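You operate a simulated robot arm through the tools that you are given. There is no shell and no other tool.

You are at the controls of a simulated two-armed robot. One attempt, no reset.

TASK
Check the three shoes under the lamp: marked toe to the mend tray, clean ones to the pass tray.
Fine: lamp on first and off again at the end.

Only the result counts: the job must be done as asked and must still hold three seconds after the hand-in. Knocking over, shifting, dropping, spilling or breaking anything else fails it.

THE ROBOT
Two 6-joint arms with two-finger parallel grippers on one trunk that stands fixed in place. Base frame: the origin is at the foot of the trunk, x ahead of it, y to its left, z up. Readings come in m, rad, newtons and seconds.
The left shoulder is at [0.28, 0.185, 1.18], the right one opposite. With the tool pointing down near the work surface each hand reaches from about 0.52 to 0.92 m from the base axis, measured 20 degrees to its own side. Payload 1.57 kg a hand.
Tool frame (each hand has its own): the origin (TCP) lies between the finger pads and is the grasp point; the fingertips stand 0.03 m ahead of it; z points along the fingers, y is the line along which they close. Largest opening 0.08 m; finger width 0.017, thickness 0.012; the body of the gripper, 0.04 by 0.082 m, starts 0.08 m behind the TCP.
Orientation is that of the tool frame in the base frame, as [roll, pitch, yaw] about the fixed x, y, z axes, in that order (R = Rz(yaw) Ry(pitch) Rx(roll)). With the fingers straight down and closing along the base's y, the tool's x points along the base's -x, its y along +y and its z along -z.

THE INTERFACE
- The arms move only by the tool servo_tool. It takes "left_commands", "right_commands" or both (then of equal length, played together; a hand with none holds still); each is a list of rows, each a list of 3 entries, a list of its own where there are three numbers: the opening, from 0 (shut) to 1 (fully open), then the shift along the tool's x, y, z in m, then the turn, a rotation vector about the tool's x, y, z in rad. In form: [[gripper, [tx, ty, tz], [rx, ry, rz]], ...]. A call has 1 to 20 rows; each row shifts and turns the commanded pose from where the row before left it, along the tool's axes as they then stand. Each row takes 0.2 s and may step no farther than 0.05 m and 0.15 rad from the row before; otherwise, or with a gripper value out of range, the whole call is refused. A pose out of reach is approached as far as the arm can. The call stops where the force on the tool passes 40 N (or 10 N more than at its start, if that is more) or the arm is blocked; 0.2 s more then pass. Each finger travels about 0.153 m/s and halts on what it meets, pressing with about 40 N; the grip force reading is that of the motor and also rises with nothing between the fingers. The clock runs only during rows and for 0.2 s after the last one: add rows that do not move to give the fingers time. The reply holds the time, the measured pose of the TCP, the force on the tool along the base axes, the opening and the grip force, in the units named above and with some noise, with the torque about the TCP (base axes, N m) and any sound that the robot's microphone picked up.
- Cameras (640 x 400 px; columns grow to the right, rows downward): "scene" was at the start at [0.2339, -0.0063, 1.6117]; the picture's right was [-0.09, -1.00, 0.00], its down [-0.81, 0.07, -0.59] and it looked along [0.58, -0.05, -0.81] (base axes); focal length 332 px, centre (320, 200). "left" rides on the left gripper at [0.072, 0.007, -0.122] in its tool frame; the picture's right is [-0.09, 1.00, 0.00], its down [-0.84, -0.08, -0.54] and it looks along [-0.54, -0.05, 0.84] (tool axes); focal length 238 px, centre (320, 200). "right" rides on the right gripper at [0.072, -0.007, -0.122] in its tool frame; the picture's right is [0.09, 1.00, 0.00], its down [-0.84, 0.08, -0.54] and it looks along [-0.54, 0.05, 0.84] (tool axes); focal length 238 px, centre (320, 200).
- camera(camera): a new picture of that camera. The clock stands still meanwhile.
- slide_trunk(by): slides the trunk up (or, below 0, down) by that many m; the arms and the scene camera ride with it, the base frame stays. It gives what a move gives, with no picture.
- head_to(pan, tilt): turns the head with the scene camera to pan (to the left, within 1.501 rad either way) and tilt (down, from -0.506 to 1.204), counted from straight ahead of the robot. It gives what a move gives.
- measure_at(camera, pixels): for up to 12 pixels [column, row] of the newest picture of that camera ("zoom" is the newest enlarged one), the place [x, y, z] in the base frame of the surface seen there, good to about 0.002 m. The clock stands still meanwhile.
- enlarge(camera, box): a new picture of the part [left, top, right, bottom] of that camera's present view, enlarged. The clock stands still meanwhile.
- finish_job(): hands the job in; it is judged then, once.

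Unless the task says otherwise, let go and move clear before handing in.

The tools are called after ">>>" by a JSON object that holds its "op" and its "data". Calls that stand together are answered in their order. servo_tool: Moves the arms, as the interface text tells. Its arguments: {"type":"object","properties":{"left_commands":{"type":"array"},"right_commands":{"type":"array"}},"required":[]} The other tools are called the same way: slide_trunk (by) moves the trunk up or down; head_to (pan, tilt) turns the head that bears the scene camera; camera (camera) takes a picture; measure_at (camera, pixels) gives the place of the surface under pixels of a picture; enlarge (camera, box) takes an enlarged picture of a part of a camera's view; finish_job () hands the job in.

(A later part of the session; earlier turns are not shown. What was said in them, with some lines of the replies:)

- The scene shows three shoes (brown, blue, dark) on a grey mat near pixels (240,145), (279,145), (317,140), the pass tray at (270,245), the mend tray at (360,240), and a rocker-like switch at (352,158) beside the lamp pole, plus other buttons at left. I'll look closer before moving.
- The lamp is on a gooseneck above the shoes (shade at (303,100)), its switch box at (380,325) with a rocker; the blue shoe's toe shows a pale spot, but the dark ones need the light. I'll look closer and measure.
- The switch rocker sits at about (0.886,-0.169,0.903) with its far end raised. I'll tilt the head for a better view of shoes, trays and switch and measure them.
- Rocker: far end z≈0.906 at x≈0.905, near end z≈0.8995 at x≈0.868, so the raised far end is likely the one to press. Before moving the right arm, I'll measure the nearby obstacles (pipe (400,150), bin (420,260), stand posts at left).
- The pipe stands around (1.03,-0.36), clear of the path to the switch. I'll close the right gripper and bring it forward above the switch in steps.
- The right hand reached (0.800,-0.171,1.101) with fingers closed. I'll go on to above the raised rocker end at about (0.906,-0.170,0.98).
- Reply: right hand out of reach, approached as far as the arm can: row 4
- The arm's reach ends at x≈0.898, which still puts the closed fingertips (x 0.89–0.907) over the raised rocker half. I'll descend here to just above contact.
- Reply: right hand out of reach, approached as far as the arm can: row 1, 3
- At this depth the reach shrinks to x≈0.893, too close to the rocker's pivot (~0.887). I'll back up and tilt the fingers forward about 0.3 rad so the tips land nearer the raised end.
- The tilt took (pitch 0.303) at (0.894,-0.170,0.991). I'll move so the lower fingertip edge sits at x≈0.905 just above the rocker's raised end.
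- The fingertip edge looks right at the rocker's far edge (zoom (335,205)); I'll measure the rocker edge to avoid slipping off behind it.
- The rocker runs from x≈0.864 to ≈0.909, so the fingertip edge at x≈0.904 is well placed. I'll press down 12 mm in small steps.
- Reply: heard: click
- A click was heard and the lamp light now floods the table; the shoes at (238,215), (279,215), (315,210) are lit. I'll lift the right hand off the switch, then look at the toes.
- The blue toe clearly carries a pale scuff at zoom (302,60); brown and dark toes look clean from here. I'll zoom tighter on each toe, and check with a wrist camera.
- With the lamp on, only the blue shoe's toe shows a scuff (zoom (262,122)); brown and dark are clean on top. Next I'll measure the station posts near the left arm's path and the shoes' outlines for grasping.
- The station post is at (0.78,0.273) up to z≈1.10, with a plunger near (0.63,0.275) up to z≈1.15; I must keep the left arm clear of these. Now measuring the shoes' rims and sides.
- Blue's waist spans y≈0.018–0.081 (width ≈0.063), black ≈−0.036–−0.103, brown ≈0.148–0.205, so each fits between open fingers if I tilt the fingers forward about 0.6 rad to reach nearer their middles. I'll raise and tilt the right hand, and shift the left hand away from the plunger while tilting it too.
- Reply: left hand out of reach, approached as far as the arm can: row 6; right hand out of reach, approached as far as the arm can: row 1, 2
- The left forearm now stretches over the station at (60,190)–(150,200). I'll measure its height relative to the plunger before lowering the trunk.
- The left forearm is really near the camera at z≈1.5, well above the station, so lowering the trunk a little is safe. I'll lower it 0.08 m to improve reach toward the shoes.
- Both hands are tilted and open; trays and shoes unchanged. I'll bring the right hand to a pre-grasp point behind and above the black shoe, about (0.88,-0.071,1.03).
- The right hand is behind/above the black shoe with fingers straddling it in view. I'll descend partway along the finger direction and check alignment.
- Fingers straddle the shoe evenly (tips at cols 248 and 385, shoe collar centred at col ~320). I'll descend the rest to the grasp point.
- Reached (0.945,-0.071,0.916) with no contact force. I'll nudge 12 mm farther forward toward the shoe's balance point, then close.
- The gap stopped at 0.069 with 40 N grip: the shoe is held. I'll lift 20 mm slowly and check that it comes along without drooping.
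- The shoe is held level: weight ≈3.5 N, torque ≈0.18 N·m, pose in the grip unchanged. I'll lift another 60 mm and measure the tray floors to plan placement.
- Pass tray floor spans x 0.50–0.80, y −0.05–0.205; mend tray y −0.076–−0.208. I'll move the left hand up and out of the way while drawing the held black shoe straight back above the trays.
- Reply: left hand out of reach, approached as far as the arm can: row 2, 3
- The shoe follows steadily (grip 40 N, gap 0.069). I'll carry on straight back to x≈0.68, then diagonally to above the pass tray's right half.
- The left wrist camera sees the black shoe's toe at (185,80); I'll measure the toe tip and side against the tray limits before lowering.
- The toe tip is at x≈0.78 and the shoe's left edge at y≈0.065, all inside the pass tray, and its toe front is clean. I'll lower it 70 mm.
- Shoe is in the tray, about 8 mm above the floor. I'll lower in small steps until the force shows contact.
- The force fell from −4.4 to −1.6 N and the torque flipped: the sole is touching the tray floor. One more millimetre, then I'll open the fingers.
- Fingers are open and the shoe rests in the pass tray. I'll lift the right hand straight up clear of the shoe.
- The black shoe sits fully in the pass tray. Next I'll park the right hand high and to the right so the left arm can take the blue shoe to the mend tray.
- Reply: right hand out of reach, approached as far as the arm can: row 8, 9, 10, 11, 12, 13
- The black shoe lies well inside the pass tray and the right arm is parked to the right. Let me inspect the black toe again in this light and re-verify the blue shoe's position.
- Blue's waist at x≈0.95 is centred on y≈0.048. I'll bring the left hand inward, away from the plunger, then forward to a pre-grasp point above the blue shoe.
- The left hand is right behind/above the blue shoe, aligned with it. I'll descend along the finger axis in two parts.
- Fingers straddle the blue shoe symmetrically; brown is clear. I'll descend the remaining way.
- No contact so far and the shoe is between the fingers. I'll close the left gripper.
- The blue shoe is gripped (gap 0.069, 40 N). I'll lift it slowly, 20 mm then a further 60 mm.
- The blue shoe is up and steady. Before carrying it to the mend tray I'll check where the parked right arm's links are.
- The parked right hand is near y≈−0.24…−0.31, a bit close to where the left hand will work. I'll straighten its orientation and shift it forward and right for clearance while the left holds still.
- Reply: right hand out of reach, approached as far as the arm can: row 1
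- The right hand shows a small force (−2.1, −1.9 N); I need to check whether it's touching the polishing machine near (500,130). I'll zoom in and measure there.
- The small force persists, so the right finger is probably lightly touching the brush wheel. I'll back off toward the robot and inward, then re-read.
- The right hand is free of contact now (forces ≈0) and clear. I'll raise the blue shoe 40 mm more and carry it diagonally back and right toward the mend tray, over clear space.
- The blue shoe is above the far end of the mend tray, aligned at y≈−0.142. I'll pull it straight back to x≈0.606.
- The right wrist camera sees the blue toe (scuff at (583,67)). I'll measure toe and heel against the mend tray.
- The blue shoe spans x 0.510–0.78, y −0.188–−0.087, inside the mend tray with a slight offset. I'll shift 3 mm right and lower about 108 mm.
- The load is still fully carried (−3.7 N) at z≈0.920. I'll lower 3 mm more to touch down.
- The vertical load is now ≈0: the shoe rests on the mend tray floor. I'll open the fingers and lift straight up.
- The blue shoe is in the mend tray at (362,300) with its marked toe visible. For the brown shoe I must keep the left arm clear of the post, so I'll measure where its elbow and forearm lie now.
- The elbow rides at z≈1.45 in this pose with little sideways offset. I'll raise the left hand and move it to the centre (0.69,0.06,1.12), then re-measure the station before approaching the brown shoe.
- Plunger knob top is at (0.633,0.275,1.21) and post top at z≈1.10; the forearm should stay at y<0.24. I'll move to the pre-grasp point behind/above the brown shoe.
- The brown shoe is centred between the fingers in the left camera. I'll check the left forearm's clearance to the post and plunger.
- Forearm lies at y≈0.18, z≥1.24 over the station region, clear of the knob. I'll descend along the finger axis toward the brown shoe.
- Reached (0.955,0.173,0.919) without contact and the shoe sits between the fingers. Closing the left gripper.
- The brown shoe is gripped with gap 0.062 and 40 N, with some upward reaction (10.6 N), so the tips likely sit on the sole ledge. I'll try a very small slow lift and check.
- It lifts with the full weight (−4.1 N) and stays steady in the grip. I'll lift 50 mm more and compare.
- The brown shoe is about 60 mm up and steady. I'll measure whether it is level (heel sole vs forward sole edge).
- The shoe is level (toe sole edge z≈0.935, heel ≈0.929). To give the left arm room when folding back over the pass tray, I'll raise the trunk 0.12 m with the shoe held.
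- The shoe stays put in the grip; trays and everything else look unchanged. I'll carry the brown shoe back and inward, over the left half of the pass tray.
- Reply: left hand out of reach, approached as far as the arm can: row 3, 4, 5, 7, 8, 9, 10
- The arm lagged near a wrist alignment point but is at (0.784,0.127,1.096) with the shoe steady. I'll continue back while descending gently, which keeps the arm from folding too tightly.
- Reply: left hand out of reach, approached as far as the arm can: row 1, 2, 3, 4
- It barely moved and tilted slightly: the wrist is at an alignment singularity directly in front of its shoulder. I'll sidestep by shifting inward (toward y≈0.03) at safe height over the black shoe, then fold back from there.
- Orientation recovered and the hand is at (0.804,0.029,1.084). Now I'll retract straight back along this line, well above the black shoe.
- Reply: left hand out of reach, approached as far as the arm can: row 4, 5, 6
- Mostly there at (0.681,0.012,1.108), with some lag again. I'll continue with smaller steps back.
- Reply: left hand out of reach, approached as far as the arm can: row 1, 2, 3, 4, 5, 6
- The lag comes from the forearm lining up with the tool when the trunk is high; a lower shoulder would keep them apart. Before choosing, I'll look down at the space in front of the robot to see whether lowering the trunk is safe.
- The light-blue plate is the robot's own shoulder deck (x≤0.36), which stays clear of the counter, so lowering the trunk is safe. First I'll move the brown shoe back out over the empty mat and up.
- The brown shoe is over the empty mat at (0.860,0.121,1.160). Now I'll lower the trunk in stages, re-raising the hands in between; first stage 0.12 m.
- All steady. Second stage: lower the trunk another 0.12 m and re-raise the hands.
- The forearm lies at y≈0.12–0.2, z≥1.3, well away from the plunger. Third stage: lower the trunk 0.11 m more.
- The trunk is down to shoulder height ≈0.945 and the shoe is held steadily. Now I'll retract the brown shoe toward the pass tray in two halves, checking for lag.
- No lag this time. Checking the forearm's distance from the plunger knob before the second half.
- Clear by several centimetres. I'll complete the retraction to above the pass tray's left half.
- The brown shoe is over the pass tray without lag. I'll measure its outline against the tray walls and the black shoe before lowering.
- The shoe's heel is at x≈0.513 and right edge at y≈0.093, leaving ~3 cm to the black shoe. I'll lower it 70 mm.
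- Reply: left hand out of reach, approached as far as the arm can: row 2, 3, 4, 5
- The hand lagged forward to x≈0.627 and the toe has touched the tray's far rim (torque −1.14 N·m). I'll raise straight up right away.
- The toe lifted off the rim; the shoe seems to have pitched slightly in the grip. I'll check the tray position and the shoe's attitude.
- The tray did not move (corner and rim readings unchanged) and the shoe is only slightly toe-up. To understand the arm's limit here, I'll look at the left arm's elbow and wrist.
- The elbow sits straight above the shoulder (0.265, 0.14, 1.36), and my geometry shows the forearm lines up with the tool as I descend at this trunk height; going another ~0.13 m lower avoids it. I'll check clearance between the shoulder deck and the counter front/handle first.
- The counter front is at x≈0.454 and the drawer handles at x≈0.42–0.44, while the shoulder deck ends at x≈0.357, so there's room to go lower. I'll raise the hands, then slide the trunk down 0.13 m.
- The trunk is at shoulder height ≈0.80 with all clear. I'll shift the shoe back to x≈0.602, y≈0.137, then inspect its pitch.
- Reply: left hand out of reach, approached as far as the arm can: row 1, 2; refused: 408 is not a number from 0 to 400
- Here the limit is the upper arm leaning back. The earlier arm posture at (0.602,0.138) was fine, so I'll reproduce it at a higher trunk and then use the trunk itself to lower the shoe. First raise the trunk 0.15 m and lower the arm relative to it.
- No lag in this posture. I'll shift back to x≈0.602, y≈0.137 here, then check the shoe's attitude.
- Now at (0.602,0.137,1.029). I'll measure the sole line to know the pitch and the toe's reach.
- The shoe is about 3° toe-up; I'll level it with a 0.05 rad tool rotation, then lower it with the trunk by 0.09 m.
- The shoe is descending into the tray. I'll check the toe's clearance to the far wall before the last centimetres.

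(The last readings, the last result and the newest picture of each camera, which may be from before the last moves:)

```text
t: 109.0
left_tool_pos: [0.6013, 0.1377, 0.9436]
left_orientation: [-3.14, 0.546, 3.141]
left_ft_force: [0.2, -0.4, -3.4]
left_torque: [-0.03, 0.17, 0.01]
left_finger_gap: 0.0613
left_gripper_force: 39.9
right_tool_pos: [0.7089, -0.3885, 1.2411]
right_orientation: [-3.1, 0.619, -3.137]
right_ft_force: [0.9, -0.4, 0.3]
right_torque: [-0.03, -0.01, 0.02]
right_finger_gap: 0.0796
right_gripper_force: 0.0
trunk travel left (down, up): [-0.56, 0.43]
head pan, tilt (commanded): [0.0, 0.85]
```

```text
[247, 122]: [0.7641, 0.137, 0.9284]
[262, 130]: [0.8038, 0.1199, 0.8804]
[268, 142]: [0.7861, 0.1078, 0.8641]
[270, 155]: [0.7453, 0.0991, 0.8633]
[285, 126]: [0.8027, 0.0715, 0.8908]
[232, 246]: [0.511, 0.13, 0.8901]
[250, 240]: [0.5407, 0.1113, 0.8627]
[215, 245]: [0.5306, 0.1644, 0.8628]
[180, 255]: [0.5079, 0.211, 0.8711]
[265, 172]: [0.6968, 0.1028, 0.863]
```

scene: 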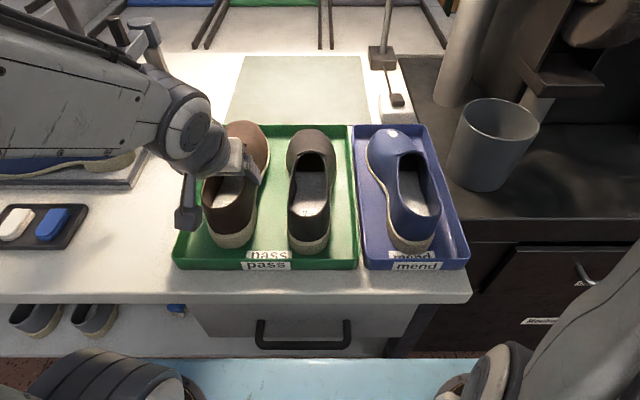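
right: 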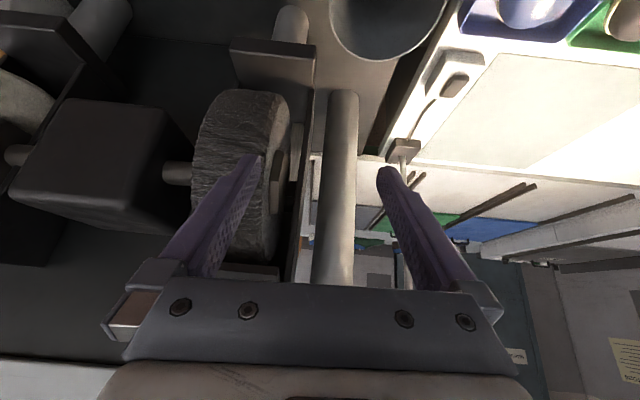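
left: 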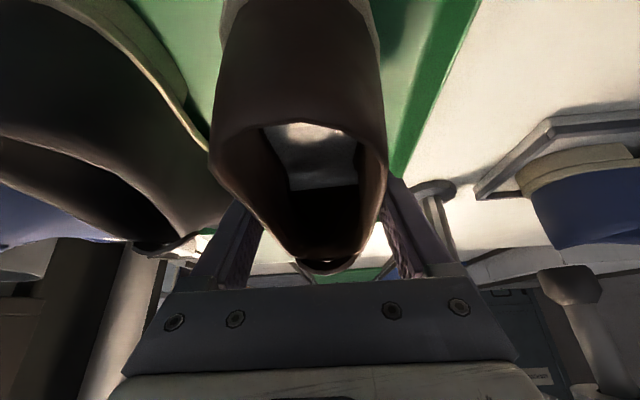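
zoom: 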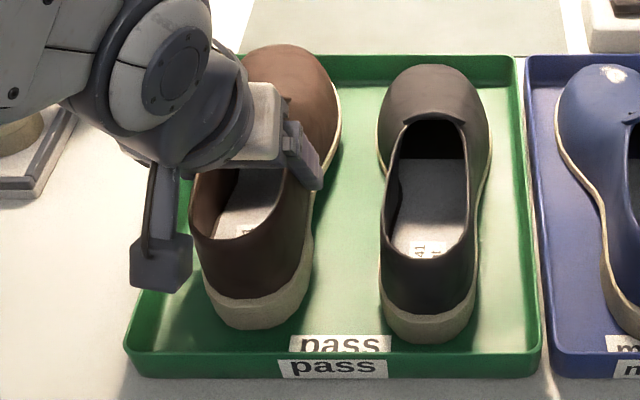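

Toe tip is around x≈0.78, inside the wall at ≈0.80. I'll lower by trunk 15 mm, then in small increments.

>>> {"op": "slide_trunk", "data": {"by": -0.015}}

>>> {"op": "slide_trunk", "data": {"by": -0.004}}

```text
t: 109.6
left_tool_pos: [0.6023, 0.1372, 0.9284]
left_orientation: [-3.141, 0.545, 3.141]
left_ft_force: [-0.9, 0.6, -4.5]
left_torque: [-0.04, 0.2, -0.03]
left_finger_gap: 0.0612
left_gripper_force: 39.8
right_tool_pos: [0.7101, -0.3888, 1.2256]
right_orientation: [-3.099, 0.62, -3.138]
right_ft_force: [-1.2, 0.5, -0.6]
right_torque: [-0.02, 0.01, 0.02]
right_finger_gap: 0.0798
right_gripper_force: 0.0
trunk travel left (down, up): [-0.545, 0.445]
head pan, tilt (commanded): [0.0, 0.85]
```

```text
t: 110.2
left_tool_pos: [0.6013, 0.137, 0.9248]
left_orientation: [3.139, 0.547, -3.141]
left_ft_force: [-0.2, -0.1, -4.4]
left_torque: [-0.01, 0.18, -0.01]
left_finger_gap: 0.0614
left_gripper_force: 40.0
right_tool_pos: [0.7095, -0.3886, 1.2217]
right_orientation: [-3.101, 0.619, -3.139]
right_ft_force: [-0.3, -0.4, -0.6]
right_torque: [0.0, 0.0, -0.01]
right_finger_gap: 0.0801
right_gripper_force: 0.0
trunk travel left (down, up): [-0.541, 0.449]
head pan, tilt (commanded): [0.0, 0.85]
```

Still fully carried (−4.4 N) at z≈0.925. Lowering another 3 mm.

>>> {"op": "slide_trunk", "data": {"by": -0.003}}

```text
t: 110.7
left_tool_pos: [0.6028, 0.1367, 0.9223]
left_orientation: [3.141, 0.549, -3.141]
left_ft_force: [-2.4, 2.4, 8.9]
left_torque: [0.12, 0.78, -0.05]
left_finger_gap: 0.0612
left_gripper_force: 40.2
right_tool_pos: [0.7103, -0.3887, 1.2193]
right_orientation: [-3.102, 0.62, -3.138]
right_ft_force: [0.4, 0.0, 0.5]
right_torque: [-0.01, -0.01, 0.02]
right_finger_gap: 0.0802
right_gripper_force: 0.1
trunk travel left (down, up): [-0.538, 0.452]
head pan, tilt (commanded): [0.0, 0.85]
```

The heel is touching the tray floor (+8.9 N, heel-side torque). I'll open the fingers now.

>>> {"op": "servo_tool", "data": {"left_commands": [[0.8, [0, 0, 0], [0, 0, 0]], [0.85, [0, 0, 0], [0, 0, 0]], [0.92, [0, 0, 0], [0, 0, 0]], [0.97, [0, 0, 0], [0, 0, 0]], [0.97, [0, 0, 0], [0, 0, 0]]]}}

>>> {"op": "camera", "data": {"camera": "left"}}

>>> {"op": "enlarge", "data": {"camera": "scene", "box": [160, 100, 360, 280]}}

```text
t: 111.9
left_tool_pos: [0.6019, 0.1368, 0.9219]
left_orientation: [3.141, 0.546, -3.14]
left_ft_force: [0.6, 0.6, -0.2]
left_torque: [-0.03, 0.01, 0.0]
left_finger_gap: 0.0776
left_gripper_force: 0.0
right_tool_pos: [0.7105, -0.3888, 1.2191]
right_orientation: [-3.1, 0.619, -3.138]
right_ft_force: [-0.3, -0.6, 0.7]
right_torque: [0.01, 0.02, 0.02]
right_finger_gap: 0.0802
right_gripper_force: 0.0
trunk travel left (down, up): [-0.538, 0.452]
head pan, tilt (commanded): [0.0, 0.85]
```

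```text
taken
```

left: 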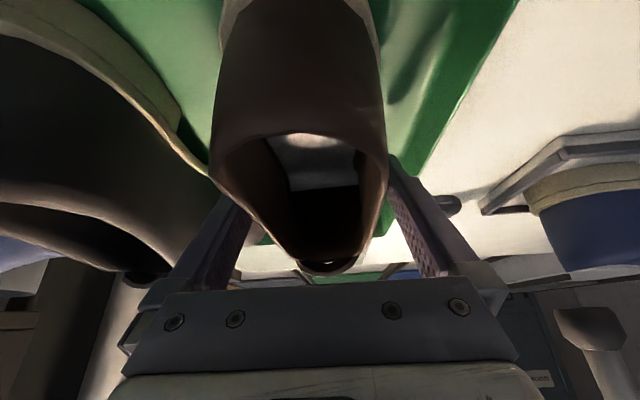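

```text
2.22 times, centred on (260, 190) of scene
```

zoom: 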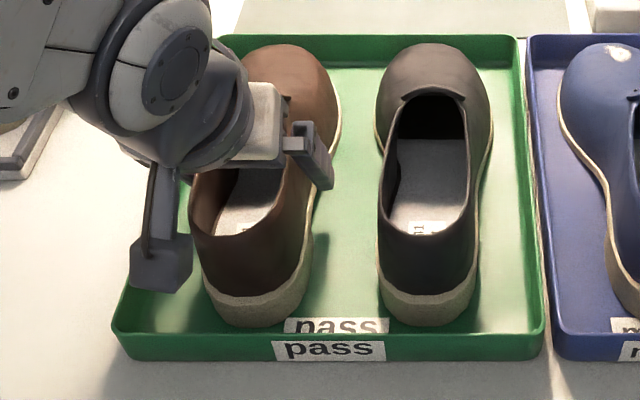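

The brown shoe rests level in the pass tray and the fingers are free. I'll raise the trunk 0.12 m to lift the hand straight off.

>>> {"op": "slide_trunk", "data": {"by": 0.12}}

>>> {"op": "camera", "data": {"camera": "scene"}}

>>> {"op": "camera", "data": {"camera": "left"}}

```text
t: 113.4
left_tool_pos: [0.6019, 0.136, 1.041]
left_orientation: [3.14, 0.546, -3.141]
left_ft_force: [0.5, -0.2, 1.0]
left_torque: [0.0, -0.02, 0.03]
left_finger_gap: 0.0775
left_gripper_force: 0.0
right_tool_pos: [0.71, -0.3891, 1.3387]
right_orientation: [-3.1, 0.621, -3.139]
right_ft_force: [-0.1, -0.3, -0.5]
right_torque: [0.01, -0.01, -0.01]
right_finger_gap: 0.0799
right_gripper_force: 0.0
trunk travel left (down, up): [-0.658, 0.332]
head pan, tilt (commanded): [0.0, 0.85]
```

```text
taken
```

scene: 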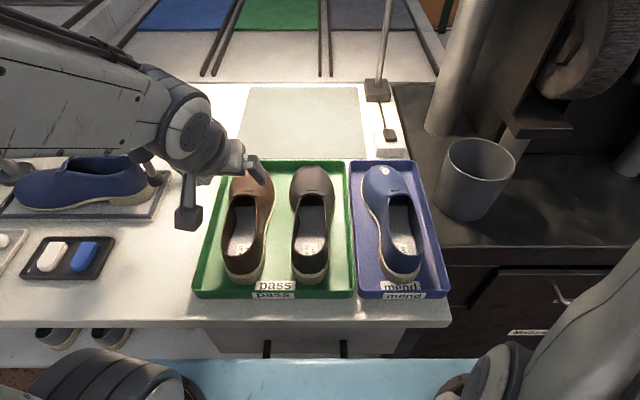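

```text
taken
```

left: 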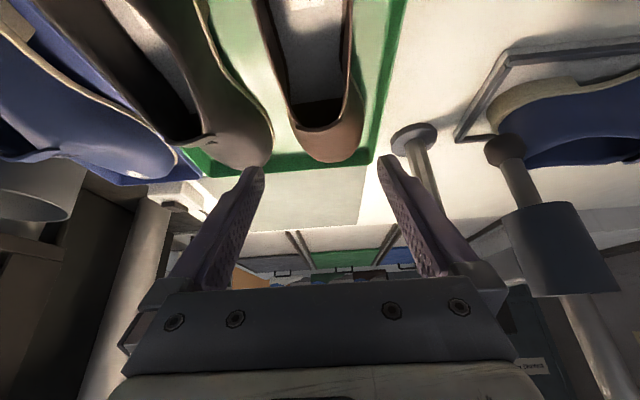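

All three shoes are in their trays. I'll zoom on the toes once more with both cameras to confirm the sorting.

>>> {"op": "enlarge", "data": {"camera": "left", "box": [180, 60, 400, 200]}}

>>> {"op": "enlarge", "data": {"camera": "scene", "box": [185, 150, 455, 300]}}

```text
2.86 times, centred on (290, 130) of left
```

zoom: 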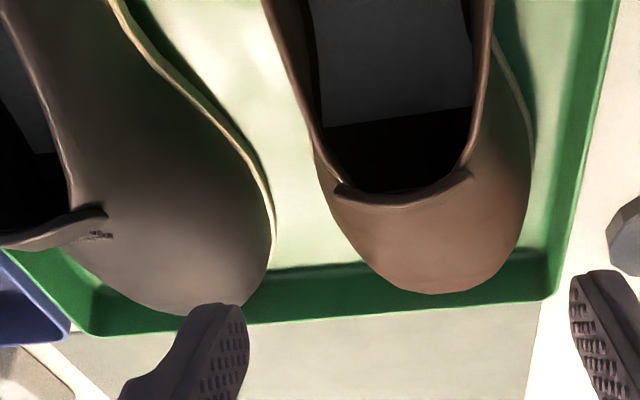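

```text
2.37 times, centred on (320, 225) of scene
```

zoom: 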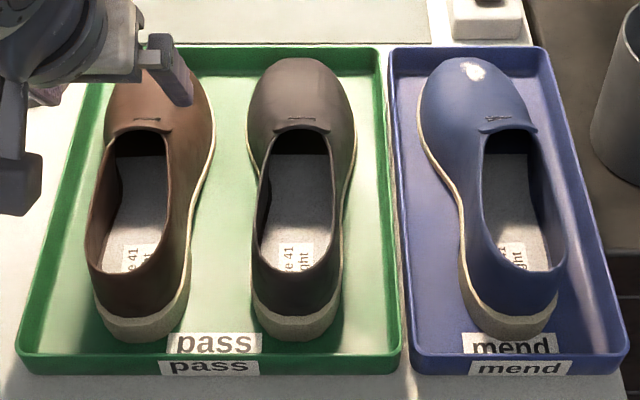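

Sorting is right: brown and black (clean toes) in pass, blue (scuffed toe) in mend. Now for the lamp: I'll raise the trunk to a good height for the right arm to reach the switch.

>>> {"op": "slide_trunk", "data": {"by": 0.137}}

>>> {"op": "servo_tool", "data": {"right_commands": [[0.5, [0, 0, 0], [-0.0416, 0, 0]], [0, [0, 0, 0], [0, 0.107, 0]], [0, [0, 0, 0], [0, 0.107, 0]], [0, [0, 0, 0], [0, 0.106, 0]], [0, [0, 0, 0], [0, 0, 0]]]}}

>>> {"op": "camera", "data": {"camera": "scene"}}

>>> {"op": "camera", "data": {"camera": "right"}}

```text
t: 115.0
left_tool_pos: [0.6019, 0.1361, 1.1791]
left_orientation: [3.139, 0.546, 3.141]
left_ft_force: [-0.4, 0.1, -1.0]
left_torque: [0.04, -0.01, 0.02]
left_finger_gap: 0.0778
left_gripper_force: 0.0
right_tool_pos: [0.7106, -0.3885, 1.475]
right_orientation: [-3.098, 0.619, -3.138]
right_ft_force: [-0.2, -0.3, 0.1]
right_torque: [0.01, 0.03, 0.0]
right_finger_gap: 0.0801
right_gripper_force: 0.0
trunk travel left (down, up): [-0.795, 0.195]
head pan, tilt (commanded): [0.0, 0.85]
```

```text
t: 116.2
left_tool_pos: [0.6004, 0.137, 1.1795]
left_orientation: [3.14, 0.546, -3.141]
left_ft_force: [-0.2, -0.4, 0.0]
left_torque: [0.01, 0.04, -0.02]
left_finger_gap: 0.0778
left_gripper_force: 0.1
right_tool_pos: [0.6987, -0.3834, 1.4618]
right_orientation: [-3.141, 0.302, -3.139]
right_ft_force: [0.1, -0.2, -0.5]
right_torque: [0.03, 0.01, 0.02]
right_finger_gap: 0.0001
right_gripper_force: 21.5
right hand out of reach, approached as far as the arm can: row 4
trunk travel left (down, up): [-0.795, 0.195]
head pan, tilt (commanded): [0.0, 0.85]
```

```text
taken
```

scene: 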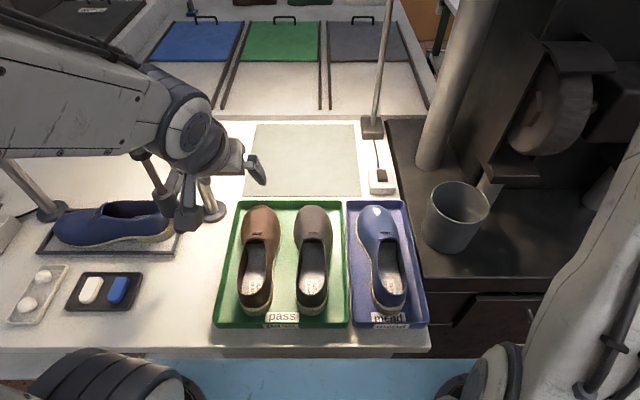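

```text
taken
```

right: 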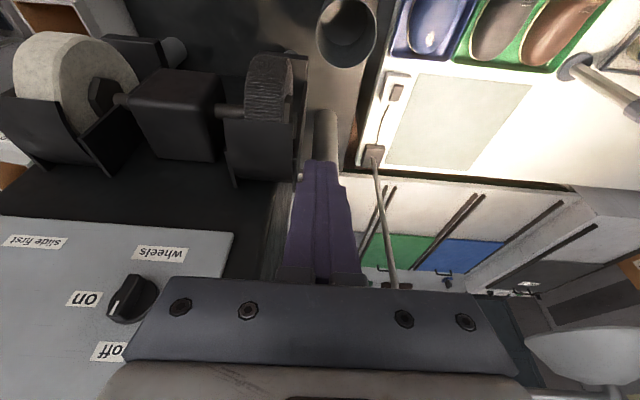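

The right hand is clear at (0.699,-0.383,1.462), tilt 0.3, fingers closed. I'll move it inward and down to about (0.74,-0.20,1.25).

>>> {"op": "servo_tool", "data": {"right_commands": [[0, [0.0034, 0.0257, 0.0303], [0, 0, 0]], [0, [0.0034, 0.0257, 0.0303], [0, 0, 0]], [0, [0.0034, 0.0257, 0.0303], [0, 0, 0]], [0, [0.0034, 0.0257, 0.0303], [0, 0, 0]], [0, [0.0034, 0.0257, 0.0303], [0, 0, 0]], [0, [0.0034, 0.0257, 0.0303], [0, 0, 0]], [0, [0.0034, 0.0257, 0.0303], [0, 0, 0]], [0, [0, 0, 0], [0, 0, 0]]]}}

>>> {"op": "camera", "data": {"camera": "right"}}

```text
t: 118.0
left_tool_pos: [0.6014, 0.1362, 1.1799]
left_orientation: [3.141, 0.547, -3.14]
left_ft_force: [-0.3, 0.0, -0.1]
left_torque: [-0.01, 0.0, 0.03]
left_finger_gap: 0.0774
left_gripper_force: 0.0
right_tool_pos: [0.7379, -0.2035, 1.2494]
right_orientation: [-3.14, 0.301, -3.138]
right_ft_force: [-0.1, 1.1, 0.7]
right_torque: [-0.01, 0.02, 0.02]
right_finger_gap: 0.0
right_gripper_force: 21.0
trunk travel left (down, up): [-0.795, 0.195]
head pan, tilt (commanded): [0.0, 0.85]
```

```text
taken
```

right: 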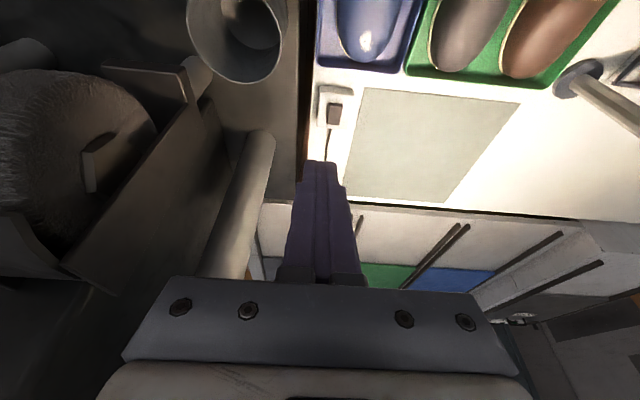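

From here the right camera sees the toe fronts; I'll zoom in to confirm, and measure the rocker's current state.

>>> {"op": "enlarge", "data": {"camera": "right", "box": [310, 0, 610, 150]}}

>>> {"op": "enlarge", "data": {"camera": "scene", "box": [340, 110, 420, 210]}}

>>> {"op": "measure_at", "data": {"camera": "zoom", "pixels": [[325, 225], [320, 240], [322, 255], [325, 270], [300, 250], [340, 250], [270, 270], [370, 270], [320, 310]]}}

```text
2.13 times, centred on (460, 75) of right
```

zoom: 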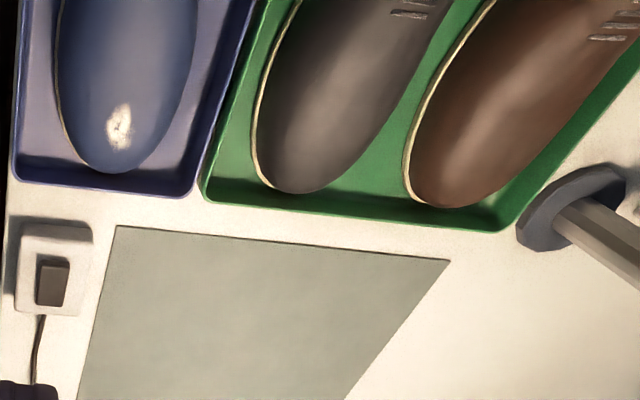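

```text
4.00 times, centred on (380, 160) of scene
```

zoom: 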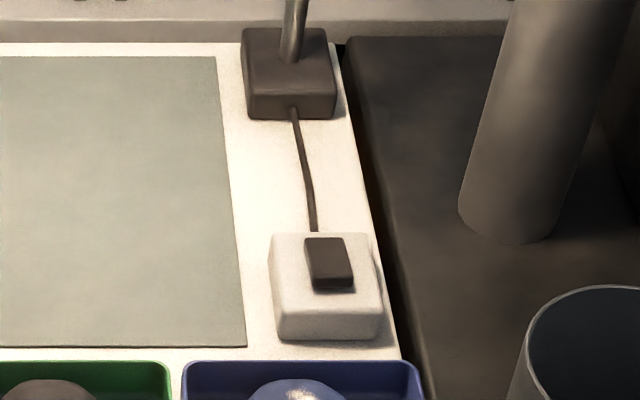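

```text
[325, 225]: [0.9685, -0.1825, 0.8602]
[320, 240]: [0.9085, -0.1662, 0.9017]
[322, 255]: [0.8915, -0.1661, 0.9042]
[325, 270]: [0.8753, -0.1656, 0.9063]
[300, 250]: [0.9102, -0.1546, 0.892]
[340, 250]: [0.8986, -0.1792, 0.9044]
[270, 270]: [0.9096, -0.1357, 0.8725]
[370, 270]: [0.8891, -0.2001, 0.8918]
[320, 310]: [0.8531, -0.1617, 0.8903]
```

The toe fronts of black and brown are clean and only blue shows the scuff. The rocker's near end is now raised (z≈0.906 at x≈0.873), so I'll move above it at about (0.868,-0.170,1.0).

>>> {"op": "servo_tool", "data": {"right_commands": [[0, [-0.0072, 0.0048, 0.0396], [0, 0, 0]], [0, [-0.0072, 0.0048, 0.0396], [0, 0, 0]], [0, [-0.0072, 0.0048, 0.0396], [0, 0, 0]], [0, [-0.0072, 0.0048, 0.0396], [0, 0, 0]], [0, [-0.0072, 0.0048, 0.0396], [0, 0, 0]], [0, [-0.0072, 0.0048, 0.0396], [0, 0, 0]], [0, [-0.0072, 0.0048, 0.0396], [0, 0, 0]], [0, [0, 0, 0], [0, 0, 0]]]}}

>>> {"op": "camera", "data": {"camera": "right"}}

>>> {"op": "camera", "data": {"camera": "scene"}}

```text
t: 119.8
left_tool_pos: [0.6014, 0.1374, 1.1798]
left_orientation: [-3.141, 0.547, 3.141]
left_ft_force: [-0.4, -0.4, -0.4]
left_torque: [0.03, 0.04, 0.03]
left_finger_gap: 0.0776
left_gripper_force: 0.1
right_tool_pos: [0.8671, -0.169, 1.0003]
right_orientation: [-3.139, 0.3, -3.14]
right_ft_force: [0.8, 0.0, -0.2]
right_torque: [0.0, -0.01, -0.04]
right_finger_gap: 0.0001
right_gripper_force: 21.0
trunk travel left (down, up): [-0.795, 0.195]
head pan, tilt (commanded): [0.0, 0.85]
```

```text
taken
```

right: 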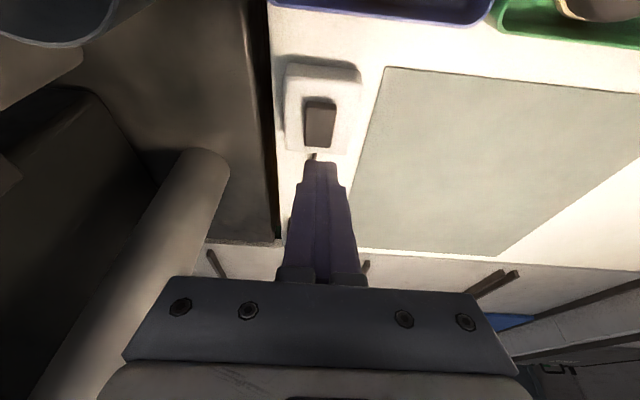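

```text
taken
```

scene: 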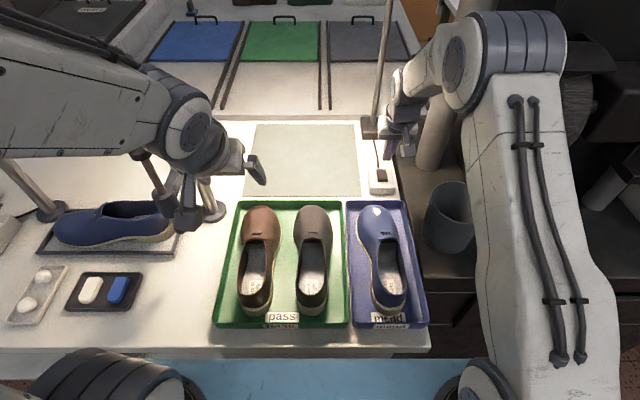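

Above the switch without lag. I'll descend to just above the rocker's near end.

>>> {"op": "servo_tool", "data": {"right_commands": [[0, [0.0041, -0.0005, 0.0131], [0, 0, 0]], [0, [0.0041, -0.0005, 0.0131], [0, 0, 0]], [0, [0.0041, 0, 0.0131], [0, 0, 0]], [0, [0.0038, 0, 0.0122], [0, 0, 0]], [0, [0, 0, 0], [0, 0, 0]]]}}

>>> {"op": "enlarge", "data": {"camera": "scene", "box": [340, 120, 420, 210]}}

>>> {"op": "enlarge", "data": {"camera": "right", "box": [250, 30, 400, 220]}}

```text
t: 121.0
left_tool_pos: [0.6017, 0.1365, 1.1787]
left_orientation: [-3.141, 0.546, -3.141]
left_ft_force: [0.0, 0.6, 0.2]
left_torque: [0.01, 0.0, -0.01]
left_finger_gap: 0.0775
left_gripper_force: 0.0
right_tool_pos: [0.8671, -0.171, 0.9469]
right_orientation: [-3.14, 0.301, -3.138]
right_ft_force: [-0.4, 0.4, 0.2]
right_torque: [0.01, 0.05, -0.01]
right_finger_gap: 0.0
right_gripper_force: 21.7
trunk travel left (down, up): [-0.795, 0.195]
head pan, tilt (commanded): [0.0, 0.85]
```

```text
4.44 times, centred on (380, 165) of scene
```

zoom: 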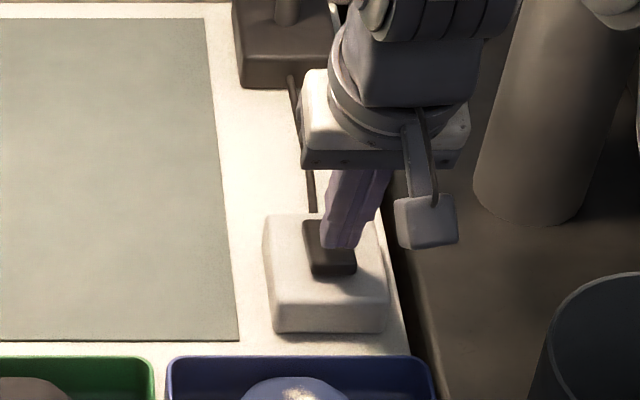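

```text
2.11 times, centred on (325, 125) of right
```

zoom: 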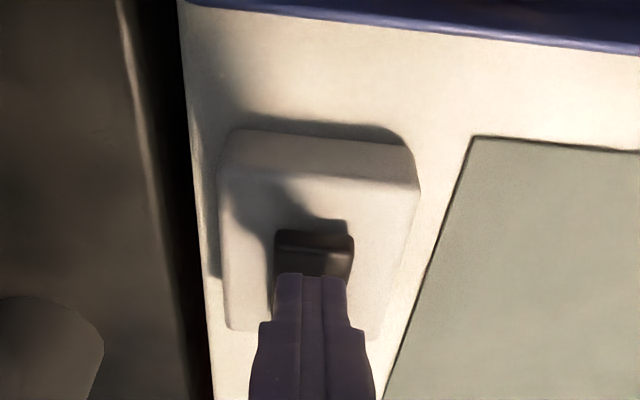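

The fingertip is about 1 cm above the near end of the rocker. I'll press down in small steps (16 mm total).

>>> {"op": "servo_tool", "data": {"right_commands": [[0, [0.0009, 0.001, 0.0029], [0, 0, 0]], [0, [0.0009, 0, 0.0029], [0, 0, 0]], [0, [0.0009, 0, 0.0029], [0, 0, 0]], [0, [0.0009, 0, 0.0029], [0, 0, 0]], [0, [0.0009, 0, 0.0029], [0, 0, 0]]]}}

>>> {"op": "camera", "data": {"camera": "scene"}}

```text
t: 122.2
left_tool_pos: [0.6012, 0.1372, 1.1792]
left_orientation: [3.14, 0.547, 3.14]
left_ft_force: [0.2, 0.1, 0.2]
left_torque: [-0.01, 0.01, -0.02]
left_finger_gap: 0.0774
left_gripper_force: 0.0
right_tool_pos: [0.8674, -0.1702, 0.9313]
right_orientation: [-3.139, 0.301, -3.137]
right_ft_force: [-0.9, -0.2, 2.7]
right_torque: [0.0, 0.04, 0.03]
right_finger_gap: 0.0001
right_gripper_force: 21.3
trunk travel left (down, up): [-0.795, 0.195]
head pan, tilt (commanded): [0.0, 0.85]
heard: click
```

```text
taken
```

scene: 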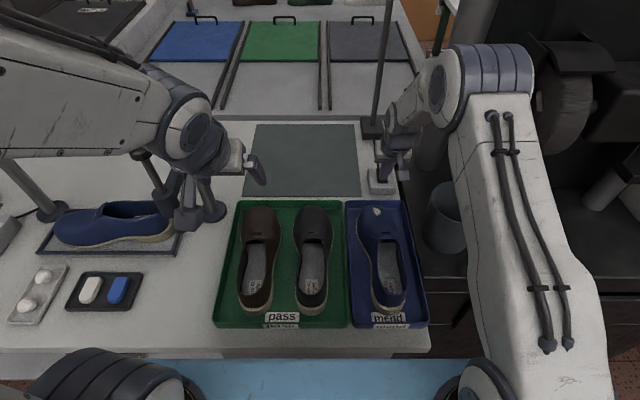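

A click was heard and the scene went dim: the lamp is off. I'll lift the right hand straight up and back clear of the switch.

>>> {"op": "servo_tool", "data": {"right_commands": [[0, [-0.003, 0, -0.0096], [0, 0, 0]], [0, [-0.0089, 0, -0.0287], [0, 0, 0]], [0, [-0.0089, 0, -0.0287], [0, 0, 0]], [0, [-0.0089, 0, -0.0287], [0, 0, 0]], [0, [-0.0089, 0, -0.0287], [0, 0, 0]], [0, [-0.0089, 0, -0.0287], [0, 0, 0]], [0, [0.02, 0, -0.03], [0, 0, 0]], [0, [0.02, 0, -0.03], [0, 0, 0]], [0, [0, 0, 0], [0, 0, 0]]]}}

>>> {"op": "camera", "data": {"camera": "scene"}}

>>> {"op": "enlarge", "data": {"camera": "scene", "box": [190, 110, 440, 340]}}

```text
t: 124.2
left_tool_pos: [0.6021, 0.1368, 1.18]
left_orientation: [3.141, 0.546, 3.141]
left_ft_force: [-0.7, 0.5, 0.1]
left_torque: [0.01, 0.02, -0.02]
left_finger_gap: 0.0777
left_gripper_force: 0.0
right_tool_pos: [0.8113, -0.1693, 1.137]
right_orientation: [-3.14, 0.301, -3.139]
right_ft_force: [0.7, -0.1, -0.3]
right_torque: [0.0, -0.03, -0.03]
right_finger_gap: 0.0002
right_gripper_force: 21.6
trunk travel left (down, up): [-0.795, 0.195]
head pan, tilt (commanded): [0.0, 0.85]
```

```text
taken
```

scene: 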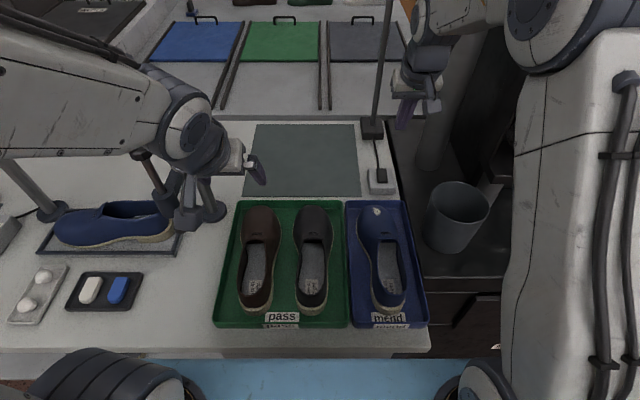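

```text
1.74 times, centred on (315, 225) of scene
```

zoom: 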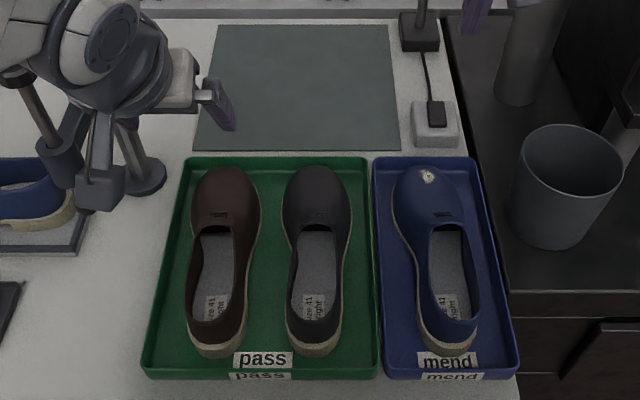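

The lamp is off, the rocker is back, and all three shoes lie in their trays. A last check of the shoe and tray positions before handing in.

>>> {"op": "measure_at", "data": {"camera": "zoom", "pixels": [[220, 175], [215, 350], [312, 172], [315, 350], [425, 165], [450, 348], [195, 160], [365, 162], [150, 370], [375, 368], [495, 160], [515, 365]]}}

>>> {"op": "measure_at", "data": {"camera": "zoom", "pixels": [[437, 105], [437, 125], [262, 240], [190, 230], [350, 230], [395, 230], [485, 300], [285, 300]]}}

```text
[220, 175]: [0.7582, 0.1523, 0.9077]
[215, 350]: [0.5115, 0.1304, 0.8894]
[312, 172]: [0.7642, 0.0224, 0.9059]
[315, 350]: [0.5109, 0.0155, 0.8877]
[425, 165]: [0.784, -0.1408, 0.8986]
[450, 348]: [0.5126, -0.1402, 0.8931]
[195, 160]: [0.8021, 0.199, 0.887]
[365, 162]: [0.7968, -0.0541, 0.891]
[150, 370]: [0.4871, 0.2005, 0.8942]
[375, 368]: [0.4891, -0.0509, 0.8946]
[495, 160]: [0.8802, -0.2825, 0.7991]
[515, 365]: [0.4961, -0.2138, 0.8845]
```

```text
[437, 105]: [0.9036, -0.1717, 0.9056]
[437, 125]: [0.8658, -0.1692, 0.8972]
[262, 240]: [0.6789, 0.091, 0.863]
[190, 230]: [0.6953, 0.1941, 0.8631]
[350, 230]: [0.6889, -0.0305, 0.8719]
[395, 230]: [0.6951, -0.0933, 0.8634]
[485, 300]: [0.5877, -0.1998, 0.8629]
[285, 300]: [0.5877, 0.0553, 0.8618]
```

Readings confirm it: brown and black rest in the pass tray, blue (scuffed toe) in the mend tray. The trays are where they were, the rocker is back in its original off state (far end z≈0.906, near end z≈0.897), and both hands are clear. Handing in.

>>> {"op": "finish_job", "data": {}}

```text
The job is handed in.
```

I sorted the three shoes and handed the job in. The lamp went on first, and I switched it off after the last shoe was placed.

- **Mend tray:** the blue shoe, the only one with a mark on its toe (a pale scuff).
- **Pass tray:** the brown and black shoes. Their toes showed no marks from above or from the front.

I let go of all three shoes before handing in, and both hands were clear of the trays and switch. At the last check, the shoes were lying in their trays and the switch was back in its off position.

Three things happened along the way:
- **Parked right arm:** it lightly touched the brush wheel, with about 2–3 N of force. I backed it off and saw no change to the wheel.
- **Brown shoe:** its toe touched the far rim of the pass tray on the first attempt to lower it. I lifted it straight off, and the tray measured in the same place afterwards.
- **Trunk height:** I raised and lowered the trunk several times to bring the shoes and switch within reach. It finished about 0.08 m lower than it started.
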